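You operate a simulated robot arm through the tools that you are given. There is no shell and no other tool. Be economical: measure what you need, move in short steps, check, and stop when the job is done.

You run a simulated robot arm. Do the job below in one go: nothing can be reset, and whatever is moved stays where it is left.

## Task
Stand the silk spool from the top of the skein bench beside the steel nut. It goes on the side that lies toward x +0.0, y +1.0 (a direction in the base frame), with about 3 cm between them.
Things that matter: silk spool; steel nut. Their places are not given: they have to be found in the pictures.

It is judged by the outcome, as a careful person would: the job done as asked, and still so three seconds after it is handed in. It fails if anything else is knocked over, pushed out of place, dropped, spilled or broken.

## Robot
A 6-joint arm with a two-finger parallel gripper, fixed in place. Base frame: the origin is at the foot of the arm, x ahead of it, y to its left, z up; the work surface is at about z = 840. Readings come in mm, degrees, newtons and seconds.
With the tool pointing down near the work surface it reaches from about 260 to 680 mm from the base axis. Its first joint turns from -66.0 to 66.0 degrees. Payload 2.9 kg.
Tool frame: the origin (TCP) lies between the finger pads and is the grasp point; the fingertips stand 30 mm ahead of it; z points along the fingers, y is the line along which they close. Largest opening 110 mm; finger width 20, thickness 10; the body of the gripper, 48 by 112 mm, starts 55 mm behind the TCP.
Orientation is that of the tool frame in the base frame, as a unit quaternion [x, y, z, w]. With the fingers straight down and closing along the base's y, the tool's x points along the base's -x, its y along +y and its z along -z.

## Interface
- The arm moves only by the tool nudge_tool. Its argument "motion" is a list that holds one entry, the list of rows, each a list of 5 numbers: the finger opening in mm, from 0 to 110, then the shift along the tool's x, y, z in mm, then the turn about the tool's z in degrees. In form: [[[fingers, dx, dy, dz, twist], ...]]. A call has 1 to 20 rows; each row shifts and turns the commanded pose from where the row before left it, along the tool's axes as they then stand. Rows are played at 5 a second. More than 50 mm and 8.6 degrees between two rows, or a gripper value outside its range, and nothing of the call is played. A pose out of reach is approached as far as the arm can. The call stops where the force on the tool passes 40 N (or 10 N more than at its start, if that is more) or the arm is blocked; 0.2 s more then pass. The fingers move at their own pace (about 108 mm/s each) and stop on an object; they squeeze with about 34 N. The grip force told is the motor's: it shows also when the fingers shut on nothing. Time passes only in rows, and 0.2 s behind the last, so rows that do not move let the fingers close. The reply holds the time, the measured pose of the TCP, the force on the tool along the base axes, the opening and the grip force, in the units named above and with some noise, and new pictures: "views" is both (left out), scene, wrist or none.
- Cameras (640 x 400 px; columns grow to the right, rows downward): "scene" is fixed at [69.3, 429.8, 1376.7]; the picture's right is [-0.82, -0.57, 0.00], its down [-0.36, 0.52, -0.78] and it looks along [0.44, -0.64, -0.63] (base axes); focal length 323 px, centre (320, 200). "wrist" rides on the gripper at [-36, 0, -57] in the tool frame; the picture's right is [0.00, -1.00, 0.00], its down [0.97, 0.00, -0.24] and it looks along [0.24, 0.00, 0.97] (tool axes); focal length 218 px, centre (320, 200).
- locate(camera, pixels): for up to 12 pixels [column, row] of the newest picture of that camera ("zoom" is the newest enlarged one), the place [x, y, z] in the base frame of the surface seen there, good to about 2 mm. No time passes.
- close_up(camera, box): a new picture of the part [left, top, right, bottom] of that camera's present view, enlarged. No time passes.
- job_done(): hands the job in; it is judged then, once.

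Go step by step. Measure first, check grasps and placings, and put right what went wrong. The budget is 60 turns and 120 pictures, counting those below and the enlarged ones. Unless the task says otherwise, let go and move clear before handing in, and close with one line.

The tools are called by a JSON object that holds its "api" and its "payload". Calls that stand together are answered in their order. nudge_tool: Moves the arm, as the interface text tells. Its arguments: {"type":"object","properties":{"motion":{"type":"array","items":{"type":"array","items":{"type":"array","items":{"type":"number"}}}},"views":{"type":"string","enum":["both","scene","wrist","none"]}},"required":["motion"]} The other tools are called the same way: locate (camera, pixels) gives the place of the surface under pixels of a picture; close_up (camera, box) takes an enlarged picture of a part of a camera's view; job_done () hands the job in.

At the start:

```text
t: 0.0
eef_pos: [414.8, -144.3, 1026.6]
ee_rot: [-0.001, 1.0, -0.001, 0.001]
contact_force: [0.7, 0.0, -0.1]
grip_width: 110.0
grasp_force: 0.1
```

scene: 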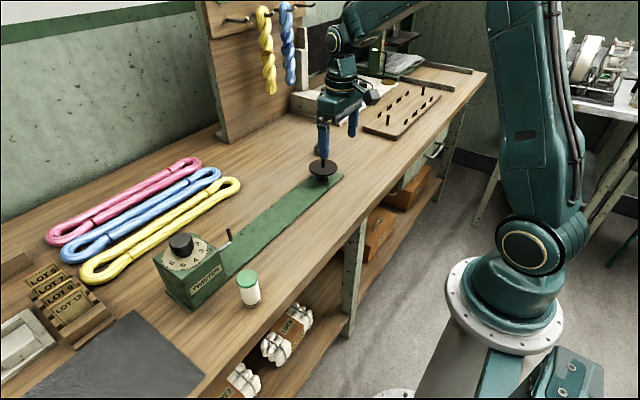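
wrist: 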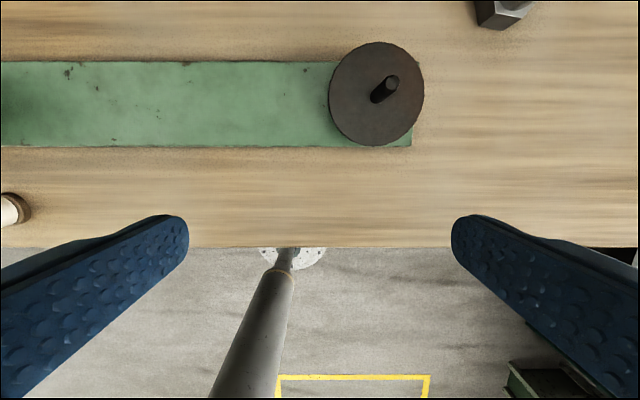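

The scene shows a bench with a twister, a green-capped white object at (248,288), and a steel nut likely at wrist (500,10). I'll enlarge to identify the items.

{"api": "close_up", "payload": {"camera": "scene", "box": [280, 60, 480, 185]}}

{"api": "close_up", "payload": {"camera": "scene", "box": [140, 210, 340, 335]}}

{"api": "locate", "payload": {"camera": "wrist", "pixels": [[500, 15], [8, 210], [380, 90], [500, 100], [560, 200]]}}

{"api": "locate", "payload": {"camera": "scene", "pixels": [[247, 277], [250, 296], [318, 150], [312, 148]]}}

```text
3.20 times, centred on (380, 122) of scene
```

zoom: 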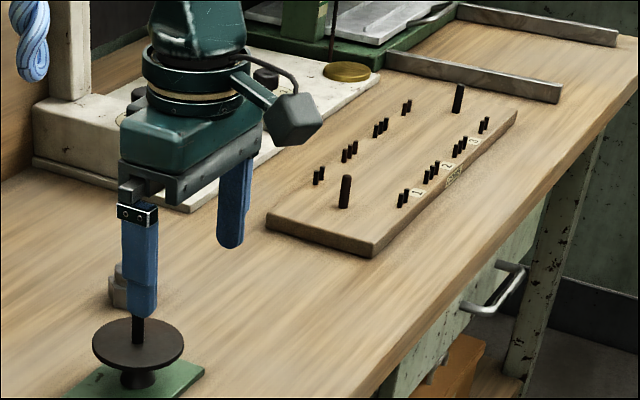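

```text
3.20 times, centred on (240, 272) of scene
```

zoom: 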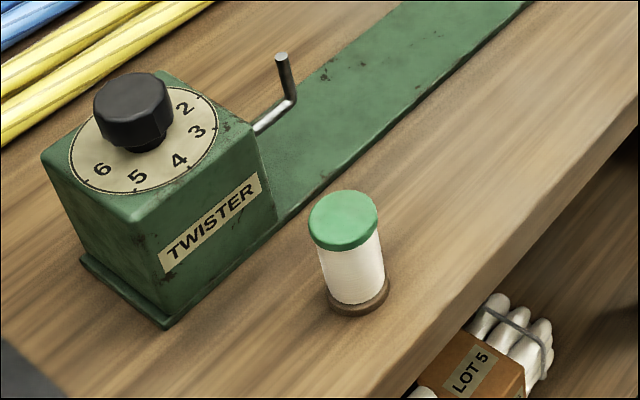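

```text
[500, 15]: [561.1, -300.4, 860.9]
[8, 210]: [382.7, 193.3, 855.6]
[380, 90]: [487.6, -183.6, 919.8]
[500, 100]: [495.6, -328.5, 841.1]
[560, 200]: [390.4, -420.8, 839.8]
```

```text
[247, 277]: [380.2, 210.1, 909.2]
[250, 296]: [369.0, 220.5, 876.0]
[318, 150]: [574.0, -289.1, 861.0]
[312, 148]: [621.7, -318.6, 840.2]
```

The silk spool is the green-capped white one near (380,212), with its top at z≈910. The nut is near (565,-298). I'll move above the spool to measure it.

{"api": "nudge_tool", "payload": {"motion": [[[110, 5, 45, 0, 0], [110, 5, 45, 0, 0], [110, 5, 45, 0, 0], [110, 5, 45, 0, 0], [110, 5, 45, 0, 0], [110, 5, 45, 0, 0], [110, 5, 45, 0, 0], [110, 0, 41, 0, 0], [110, 0, 0, 0, 0]]]}}

```text
t: 2.0
eef_pos: [380.5, 213.8, 1022.5]
ee_rot: [0.0, 1.0, 0.0, -0.001]
contact_force: [-0.4, -0.3, -0.9]
grip_width: 110.2
grasp_force: 0.0
```

scene: 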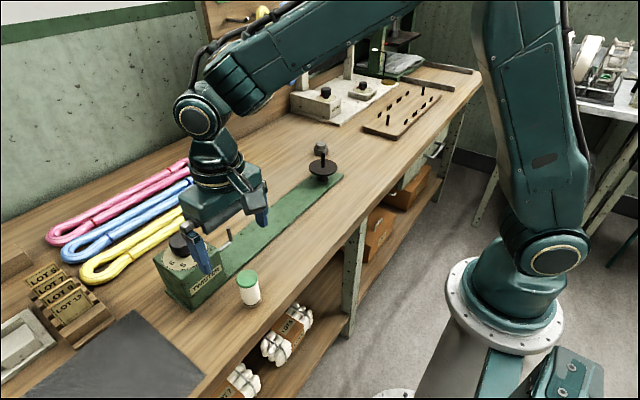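
wrist: 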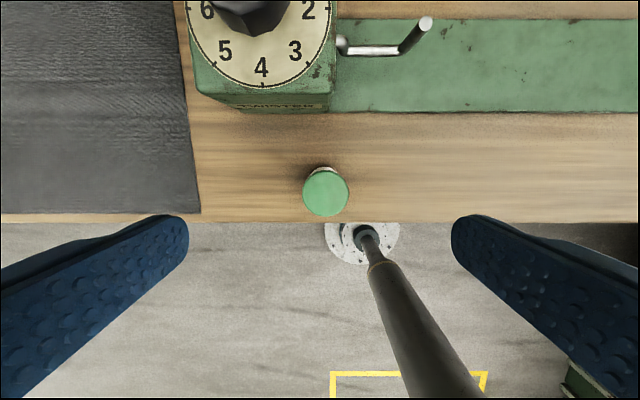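

Now the spool is seen from above and the nut is clear in the scene at (321,148). I'll measure both, along with the twister.

{"api": "locate", "payload": {"camera": "wrist", "pixels": [[326, 193], [305, 193], [346, 193], [326, 175], [326, 213], [262, 92], [335, 85], [425, 22]]}}

{"api": "close_up", "payload": {"camera": "scene", "box": [280, 125, 360, 175]}}

```text
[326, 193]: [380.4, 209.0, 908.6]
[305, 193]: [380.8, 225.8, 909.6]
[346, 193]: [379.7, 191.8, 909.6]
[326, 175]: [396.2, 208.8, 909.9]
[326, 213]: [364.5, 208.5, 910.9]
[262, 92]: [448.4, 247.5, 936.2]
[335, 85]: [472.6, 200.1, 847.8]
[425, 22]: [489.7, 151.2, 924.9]
```

```text
8.00 times, centred on (320, 150) of scene
```

zoom: 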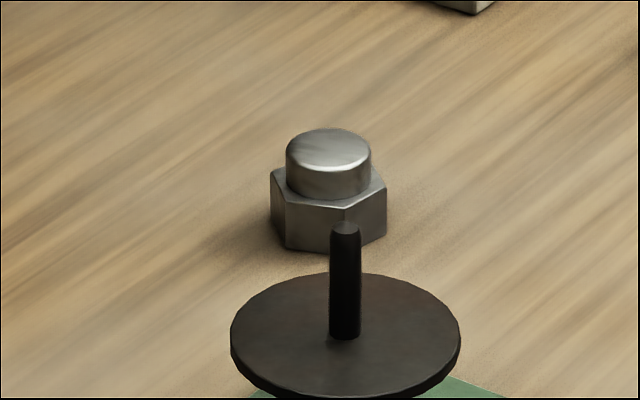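

The spool's centre is (380.4, 208.9), radius about 18 and top at 910. Next I'll measure the nut in the zoom.

{"api": "locate", "payload": {"camera": "zoom", "pixels": [[328, 148], [290, 150], [368, 150], [328, 134], [275, 180], [382, 195], [346, 212], [380, 235], [290, 245], [275, 225], [345, 235], [345, 228]]}}

{"api": "nudge_tool", "payload": {"motion": [[[80, 0, -4.8, 40, 0], [80, 0, 0, 40, 0], [80, 0, 0, 0, 0]]]}}

```text
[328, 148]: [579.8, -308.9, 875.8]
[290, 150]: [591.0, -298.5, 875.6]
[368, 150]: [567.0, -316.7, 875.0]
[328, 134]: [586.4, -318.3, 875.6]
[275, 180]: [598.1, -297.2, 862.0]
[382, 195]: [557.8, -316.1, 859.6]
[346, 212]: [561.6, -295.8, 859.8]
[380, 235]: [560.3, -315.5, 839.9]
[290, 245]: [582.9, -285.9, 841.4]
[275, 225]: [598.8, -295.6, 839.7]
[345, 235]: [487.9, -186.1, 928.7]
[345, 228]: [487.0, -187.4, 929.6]
```

```text
t: 2.8
eef_pos: [381.4, 210.9, 943.4]
ee_rot: [-0.001, 1.0, 0.0, 0.0]
contact_force: [0.6, 0.1, 0.1]
grip_width: 80.0
grasp_force: 0.1
```

scene: 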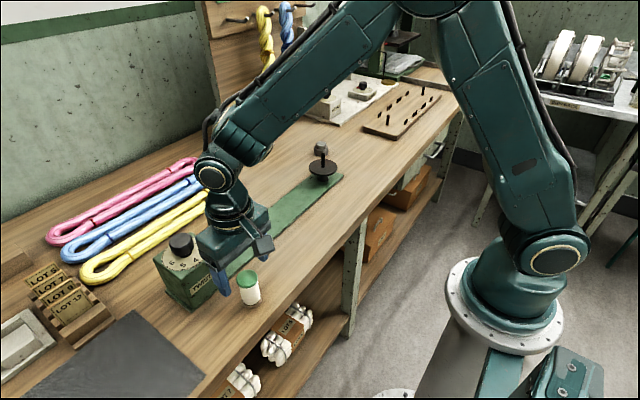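
wrist: 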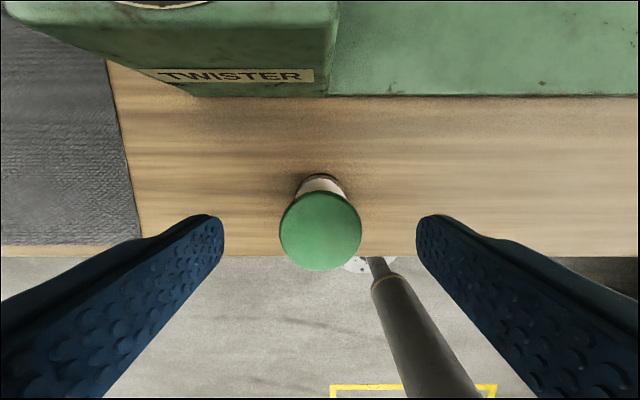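

The nut is a hex centred near (580,-309), its +y corner at y≈-286 and its top at 876. I'll target the spool centre at about (580,-236.5). First I go down to grasp.

{"api": "nudge_tool", "payload": {"motion": [[[80, 0, -1, 20, 0], [80, 0, 0, 20, 0], [80, 0, 0, 18, 0], [80, 0, 0, 0, 0], [30, 0, 0, 0, 0], [30, 0, 0, 0, 0], [30, 0, 0, 0, 0]]]}}

```text
t: 4.4
eef_pos: [382.0, 207.4, 886.6]
ee_rot: [-0.001, 1.0, -0.001, 0.0]
contact_force: [0.4, -0.1, 0.1]
grip_width: 36.8
grasp_force: 33.7
```

scene: 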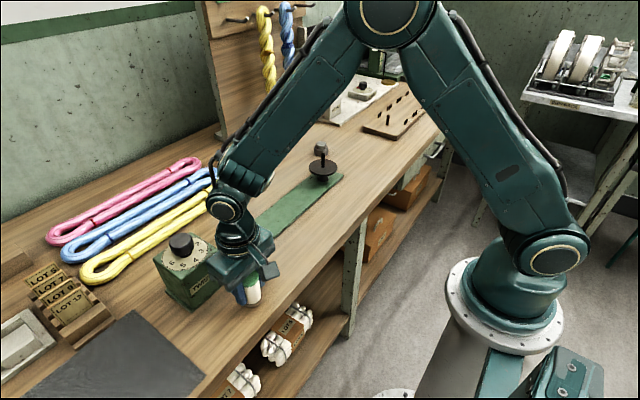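
wrist: 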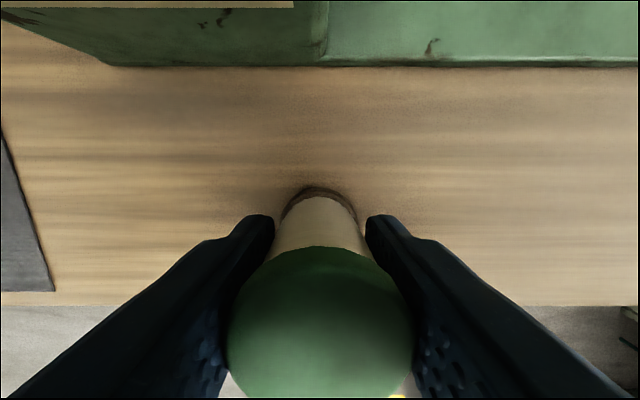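

The spool is gripped (36.8 mm, 34 N). I'll lift it straight up 130 mm.

{"api": "nudge_tool", "payload": {"motion": [[[30, 0, 0, 10, 0], [30, 0, 0, -10, 0], [30, 0, 0, -30, 0], [30, 0, 0, -40, 0], [30, 0, 0, -40, 0], [30, 0, 0, -20, 0], [30, 0, 0, 0, 0]]], "views": "both"}}

```text
t: 6.0
eef_pos: [379.5, 208.8, 1019.7]
ee_rot: [0.0, 1.0, -0.001, 0.001]
contact_force: [0.0, 0.2, 0.0]
grip_width: 36.5
grasp_force: 34.0
```

scene: 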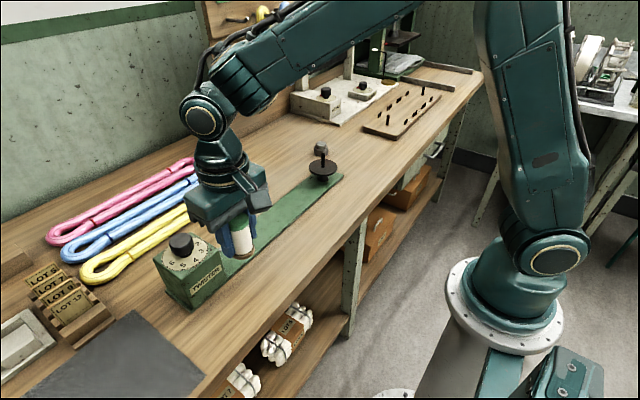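
wrist: 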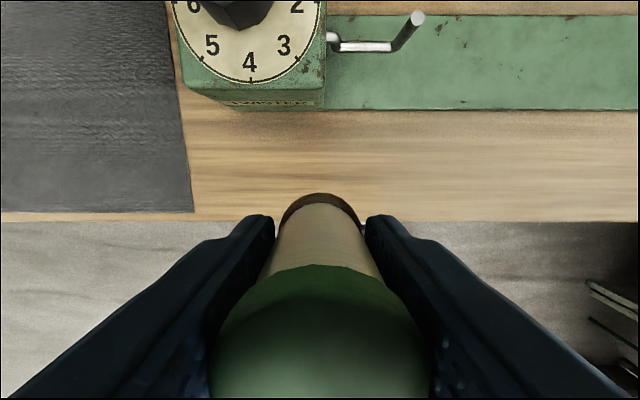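

The spool is held, upright. I'll carry it diagonally at this height, bottom at about 973 (above crank at 925 and peg at 930), to a point over (580,-236).

{"api": "nudge_tool", "payload": {"motion": [[[30, -8, -25, 0, 0], [30, -16, -36, 0, 0], [30, -16, -36, 0, 0], [30, -16, -36, 0, 0], [30, -16, -36, 0, 0], [30, -16, -36, 0, 0], [30, -16, -36, 0, 0], [30, -16, -36, 0, 0], [30, -16, -36, 0, 0], [30, -16, -36, 0, 0], [30, -16, -36, 0, 0], [30, -16, -36, 0, 0], [30, -16, -24, 0, 0], [30, 0, 0, 0, 0]]]}}

```text
t: 9.0
eef_pos: [580.2, -236.9, 1017.2]
ee_rot: [-0.001, 1.0, -0.001, 0.0]
contact_force: [0.4, -0.7, -0.8]
grip_width: 36.6
grasp_force: 34.0
```

scene: 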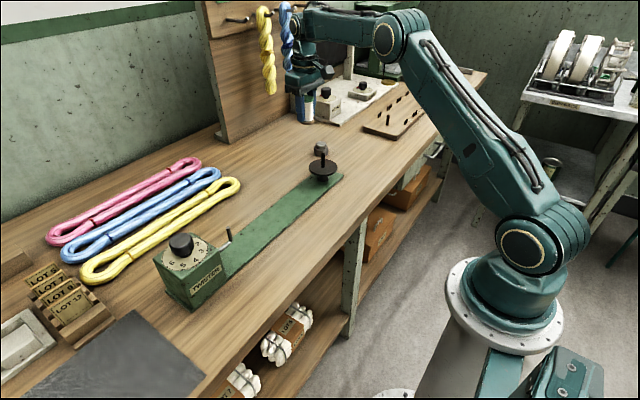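
wrist: 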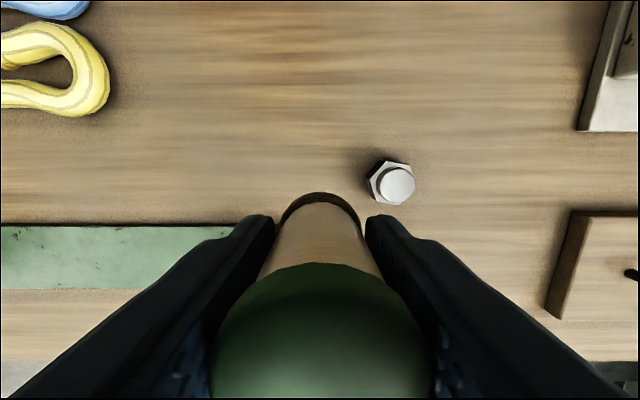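

Over the target now; the wrist view shows the nut at (391,183). I'll measure the nut, the held spool and the hanging skein.

{"api": "close_up", "payload": {"camera": "scene", "box": [260, 40, 360, 165]}}

{"api": "locate", "payload": {"camera": "wrist", "pixels": [[397, 184], [367, 179], [371, 200], [383, 161], [411, 166], [319, 195], [300, 205], [320, 300], [398, 168], [398, 203]]}}

{"api": "locate", "payload": {"camera": "scene", "pixels": [[290, 40], [268, 80], [308, 102], [309, 118], [309, 110]]}}

```text
3.20 times, centred on (310, 102) of scene
```

zoom: 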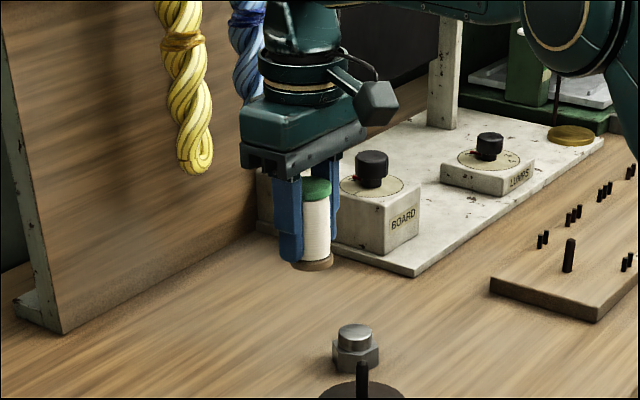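

```text
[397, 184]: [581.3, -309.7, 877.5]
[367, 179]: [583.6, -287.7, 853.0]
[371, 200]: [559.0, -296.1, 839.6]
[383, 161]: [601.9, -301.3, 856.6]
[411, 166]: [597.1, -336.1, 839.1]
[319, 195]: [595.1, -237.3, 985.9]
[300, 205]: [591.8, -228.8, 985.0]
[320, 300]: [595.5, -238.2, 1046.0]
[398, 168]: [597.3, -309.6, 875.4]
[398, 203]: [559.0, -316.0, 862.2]
```

```text
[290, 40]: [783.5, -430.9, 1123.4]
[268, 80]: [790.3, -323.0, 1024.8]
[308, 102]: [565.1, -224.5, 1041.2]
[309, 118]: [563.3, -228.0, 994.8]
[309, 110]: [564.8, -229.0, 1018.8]
```

The nut is confirmed at (580,-309), and the spool's bottom is about 40 mm below the TCP. I'll descend most of the way.

{"api": "nudge_tool", "payload": {"motion": [[[30, 0, 0, 30, 0], [30, 0, 0, 40, 0], [30, 0, 0, 35, 0], [30, 0, 0, 15, 0], [30, 0, 0, 0, 0]]]}}

{"api": "close_up", "payload": {"camera": "scene", "box": [280, 100, 360, 175]}}

```text
t: 10.2
eef_pos: [581.1, -238.5, 897.9]
ee_rot: [-0.001, 1.0, 0.0, 0.0]
contact_force: [-0.1, -0.7, 0.1]
grip_width: 36.8
grasp_force: 34.1
```

scene: 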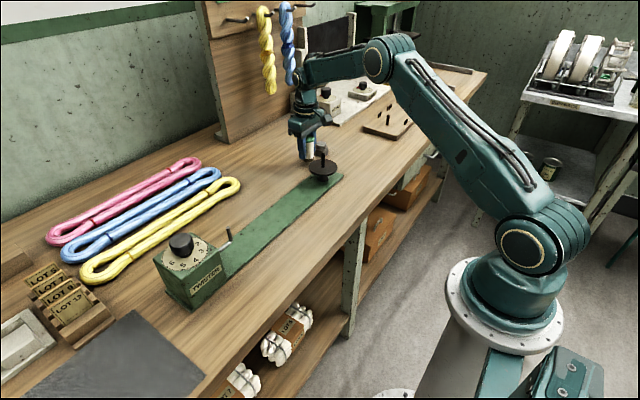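
wrist: 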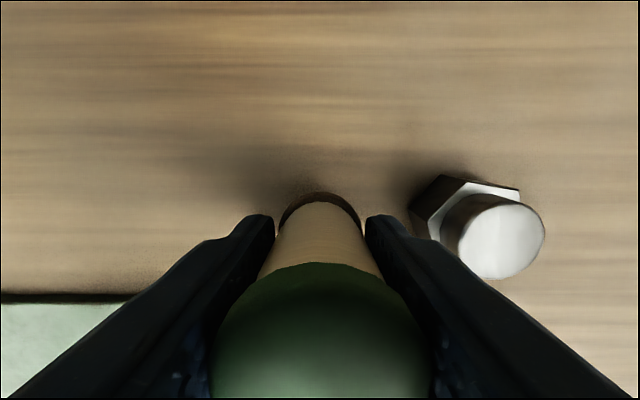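

```text
5.33 times, centred on (320, 138) of scene
```

zoom: 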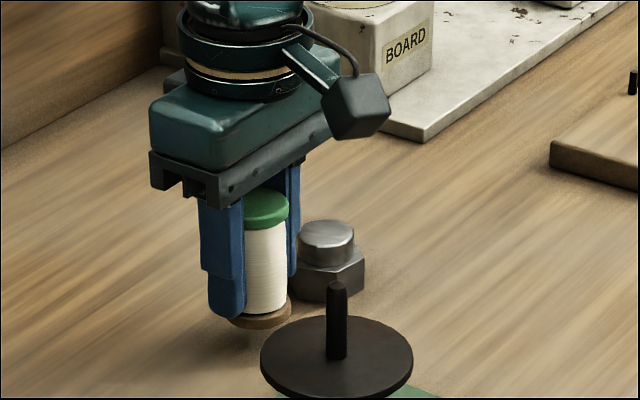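

The spool hangs about 17 mm above the table beside the nut. I'll lower in small steps to feel for contact.

{"api": "nudge_tool", "payload": {"motion": [[[30, 0, 0, 5, 0], [30, 0, 0, 4, 0], [30, 0, 0, 2, 0], [30, 0, 0, 1, 0], [30, 0, 0, 0, 0]]], "views": "none"}}

{"api": "close_up", "payload": {"camera": "scene", "box": [280, 125, 360, 175]}}

```text
t: 11.4
eef_pos: [580.2, -237.3, 885.5]
ee_rot: [-0.001, 1.0, -0.001, 0.001]
contact_force: [0.5, 0.3, 0.0]
grip_width: 36.6
grasp_force: 34.2
```

```text
8.00 times, centred on (320, 150) of scene
```

zoom: 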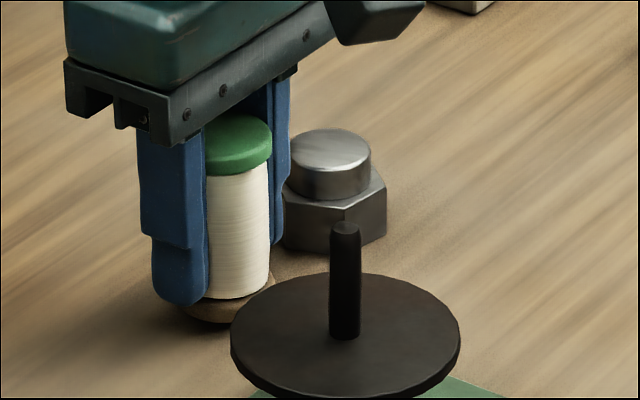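

No contact force yet, so I'll keep lowering by 1 mm at a time.

{"api": "nudge_tool", "payload": {"motion": [[[30, 0, 0, 1, 0], [30, 0, 0, 1, 0], [30, 0, 0, 0, 0]]], "views": "none"}}

{"api": "locate", "payload": {"camera": "zoom", "pixels": [[238, 135], [235, 122], [225, 312], [240, 290], [265, 290], [205, 313]]}}

```text
t: 12.2
eef_pos: [580.2, -238.5, 883.8]
ee_rot: [-0.001, 1.0, -0.001, 0.0]
contact_force: [-0.4, -0.1, -0.5]
grip_width: 36.8
grasp_force: 34.1
```

```text
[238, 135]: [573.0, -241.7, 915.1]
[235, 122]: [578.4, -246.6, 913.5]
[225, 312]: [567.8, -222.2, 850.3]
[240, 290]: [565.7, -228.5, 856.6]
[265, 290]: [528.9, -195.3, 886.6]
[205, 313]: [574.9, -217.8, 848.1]
```

The cap's top read about 914 with the TCP at 885.5, so roughly 2 mm remain. I'll carry on gently.

{"api": "nudge_tool", "payload": {"motion": [[[30, 0, 0, 1, 0], [30, 0, 0, 0, 0]]], "views": "none"}}

{"api": "nudge_tool", "payload": {"motion": [[[30, 0, 0, 1, 0], [30, 0, 0, 0, 0]]], "views": "none"}}

{"api": "nudge_tool", "payload": {"motion": [[[30, 0, 0, 0.5, 0], [30, 0, 0, 0, 0]]], "views": "wrist"}}

{"api": "close_up", "payload": {"camera": "scene", "box": [280, 125, 360, 175]}}

```text
t: 12.8
eef_pos: [580.3, -239.0, 882.3]
ee_rot: [-0.001, 1.0, 0.001, 0.0]
contact_force: [-0.5, -0.2, -0.6]
grip_width: 36.6
grasp_force: 34.3
```

```text
t: 13.4
eef_pos: [580.0, -237.6, 881.8]
ee_rot: [0.0, 1.0, -0.001, 0.0]
contact_force: [0.6, -0.1, -0.5]
grip_width: 36.6
grasp_force: 33.9
```

```text
t: 14.0
eef_pos: [580.5, -238.4, 881.2]
ee_rot: [0.0, 1.0, -0.001, 0.0]
contact_force: [-0.2, -0.8, -0.5]
grip_width: 36.5
grasp_force: 34.6
```

wrist: 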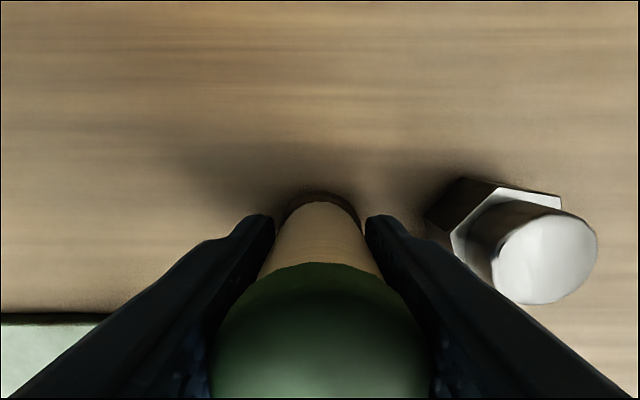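

```text
8.00 times, centred on (320, 150) of scene
```

zoom: 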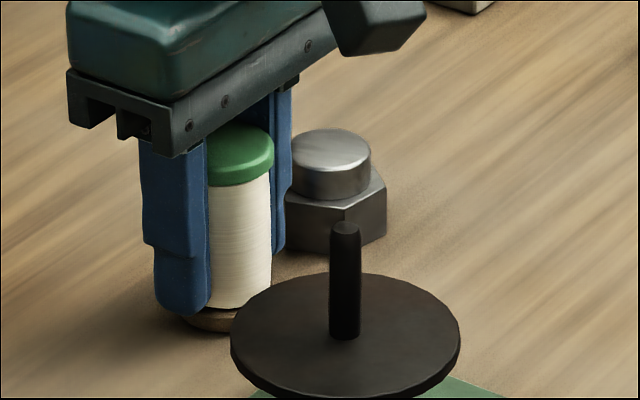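

Still no contact force, and the spool hasn't moved in the grip. I'll continue down in 0.7 mm steps.

{"api": "nudge_tool", "payload": {"motion": [[[30, 0, 0, 0.7, 0], [30, 0, 0, 0, 0]]], "views": "none"}}

{"api": "nudge_tool", "payload": {"motion": [[[30, 0, 0, 0.7, 0], [30, 0, 0, 0, 0]]], "views": "none"}}

{"api": "nudge_tool", "payload": {"motion": [[[30, 0, 0, 0.7, 0], [30, 0, 0, 0, 0]]], "views": "none"}}

{"api": "locate", "payload": {"camera": "zoom", "pixels": [[240, 150], [238, 135], [210, 318], [200, 318], [205, 340]]}}

```text
t: 14.6
eef_pos: [580.2, -237.7, 880.2]
ee_rot: [0.0, 1.0, 0.0, -0.001]
contact_force: [0.7, -1.0, -0.6]
grip_width: 36.6
grasp_force: 34.0
```

```text
t: 15.2
eef_pos: [580.9, -238.3, 879.3]
ee_rot: [-0.001, 1.0, 0.0, 0.0]
contact_force: [-1.1, 0.3, 2.7]
grip_width: 36.6
grasp_force: 34.4
```

```text
t: 15.8
eef_pos: [579.5, -238.5, 880.3]
ee_rot: [-0.001, 1.0, -0.001, 0.001]
contact_force: [0.9, -1.5, 7.8]
grip_width: 37.0
grasp_force: 34.1
```

```text
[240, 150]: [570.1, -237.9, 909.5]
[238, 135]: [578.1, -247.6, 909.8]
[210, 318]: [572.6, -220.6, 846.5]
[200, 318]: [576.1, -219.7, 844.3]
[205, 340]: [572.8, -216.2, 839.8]
```

The spool is on the table (7.8 N upward). I'll open to 56 mm, which stays clear of the nut, and rise straight up.

{"api": "nudge_tool", "payload": {"motion": [[[42, 0, 0, -0.7, 0], [56, 0, 0, 0, 0], [56, 0, 0, 0, 0], [56, 0, 0, -15, 0], [56, 0, 0, -30, 0], [56, 0, 0, -40, 0], [56, 0, 0, -40, 0], [56, 0, 0, 0, 0]]]}}

{"api": "close_up", "payload": {"camera": "scene", "box": [280, 125, 360, 175]}}

```text
t: 17.6
eef_pos: [582.1, -242.8, 1005.9]
ee_rot: [-0.001, 1.0, 0.0, 0.0]
contact_force: [-0.3, 0.4, 0.1]
grip_width: 56.0
grasp_force: 0.0
```

scene: 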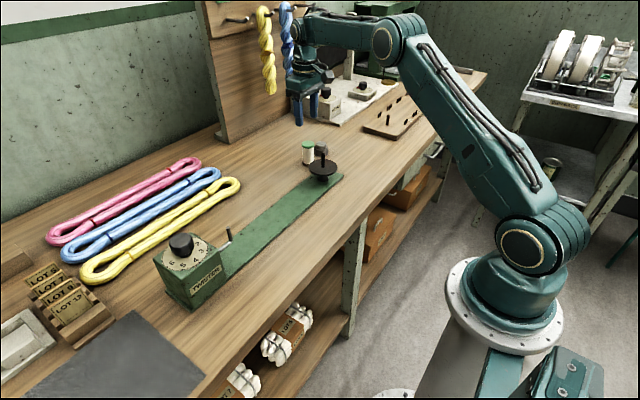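
wrist: 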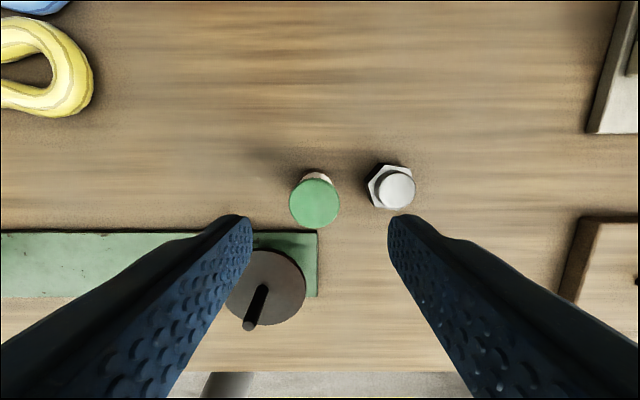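

```text
8.00 times, centred on (320, 150) of scene
```

zoom: 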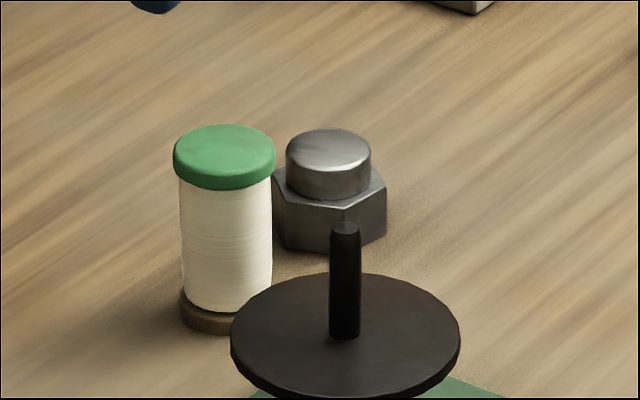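

The spool stands upright and the gripper is clear. I'll check the final spacing in the wrist view.

{"api": "locate", "payload": {"camera": "wrist", "pixels": [[314, 203], [291, 203], [337, 203], [314, 182], [314, 226], [396, 188], [367, 180]]}}

```text
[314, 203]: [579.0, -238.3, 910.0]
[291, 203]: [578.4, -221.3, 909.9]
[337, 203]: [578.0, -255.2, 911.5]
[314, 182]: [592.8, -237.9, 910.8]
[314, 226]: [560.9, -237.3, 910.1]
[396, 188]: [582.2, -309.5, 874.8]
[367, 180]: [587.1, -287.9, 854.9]
```

The spool is upright at (579,-238), its edge at about y=-257 and the nut's nearest corner at -287. That leaves a gap of about 30 mm on the +y side, and nothing else moved, so I'm handing in.

{"api": "job_done", "payload": {}}

```text
The job is handed in.
```

The silk spool stands upright beside the steel nut, on its +y side with about 3 cm between them; I let go and moved the arm clear before handing in.
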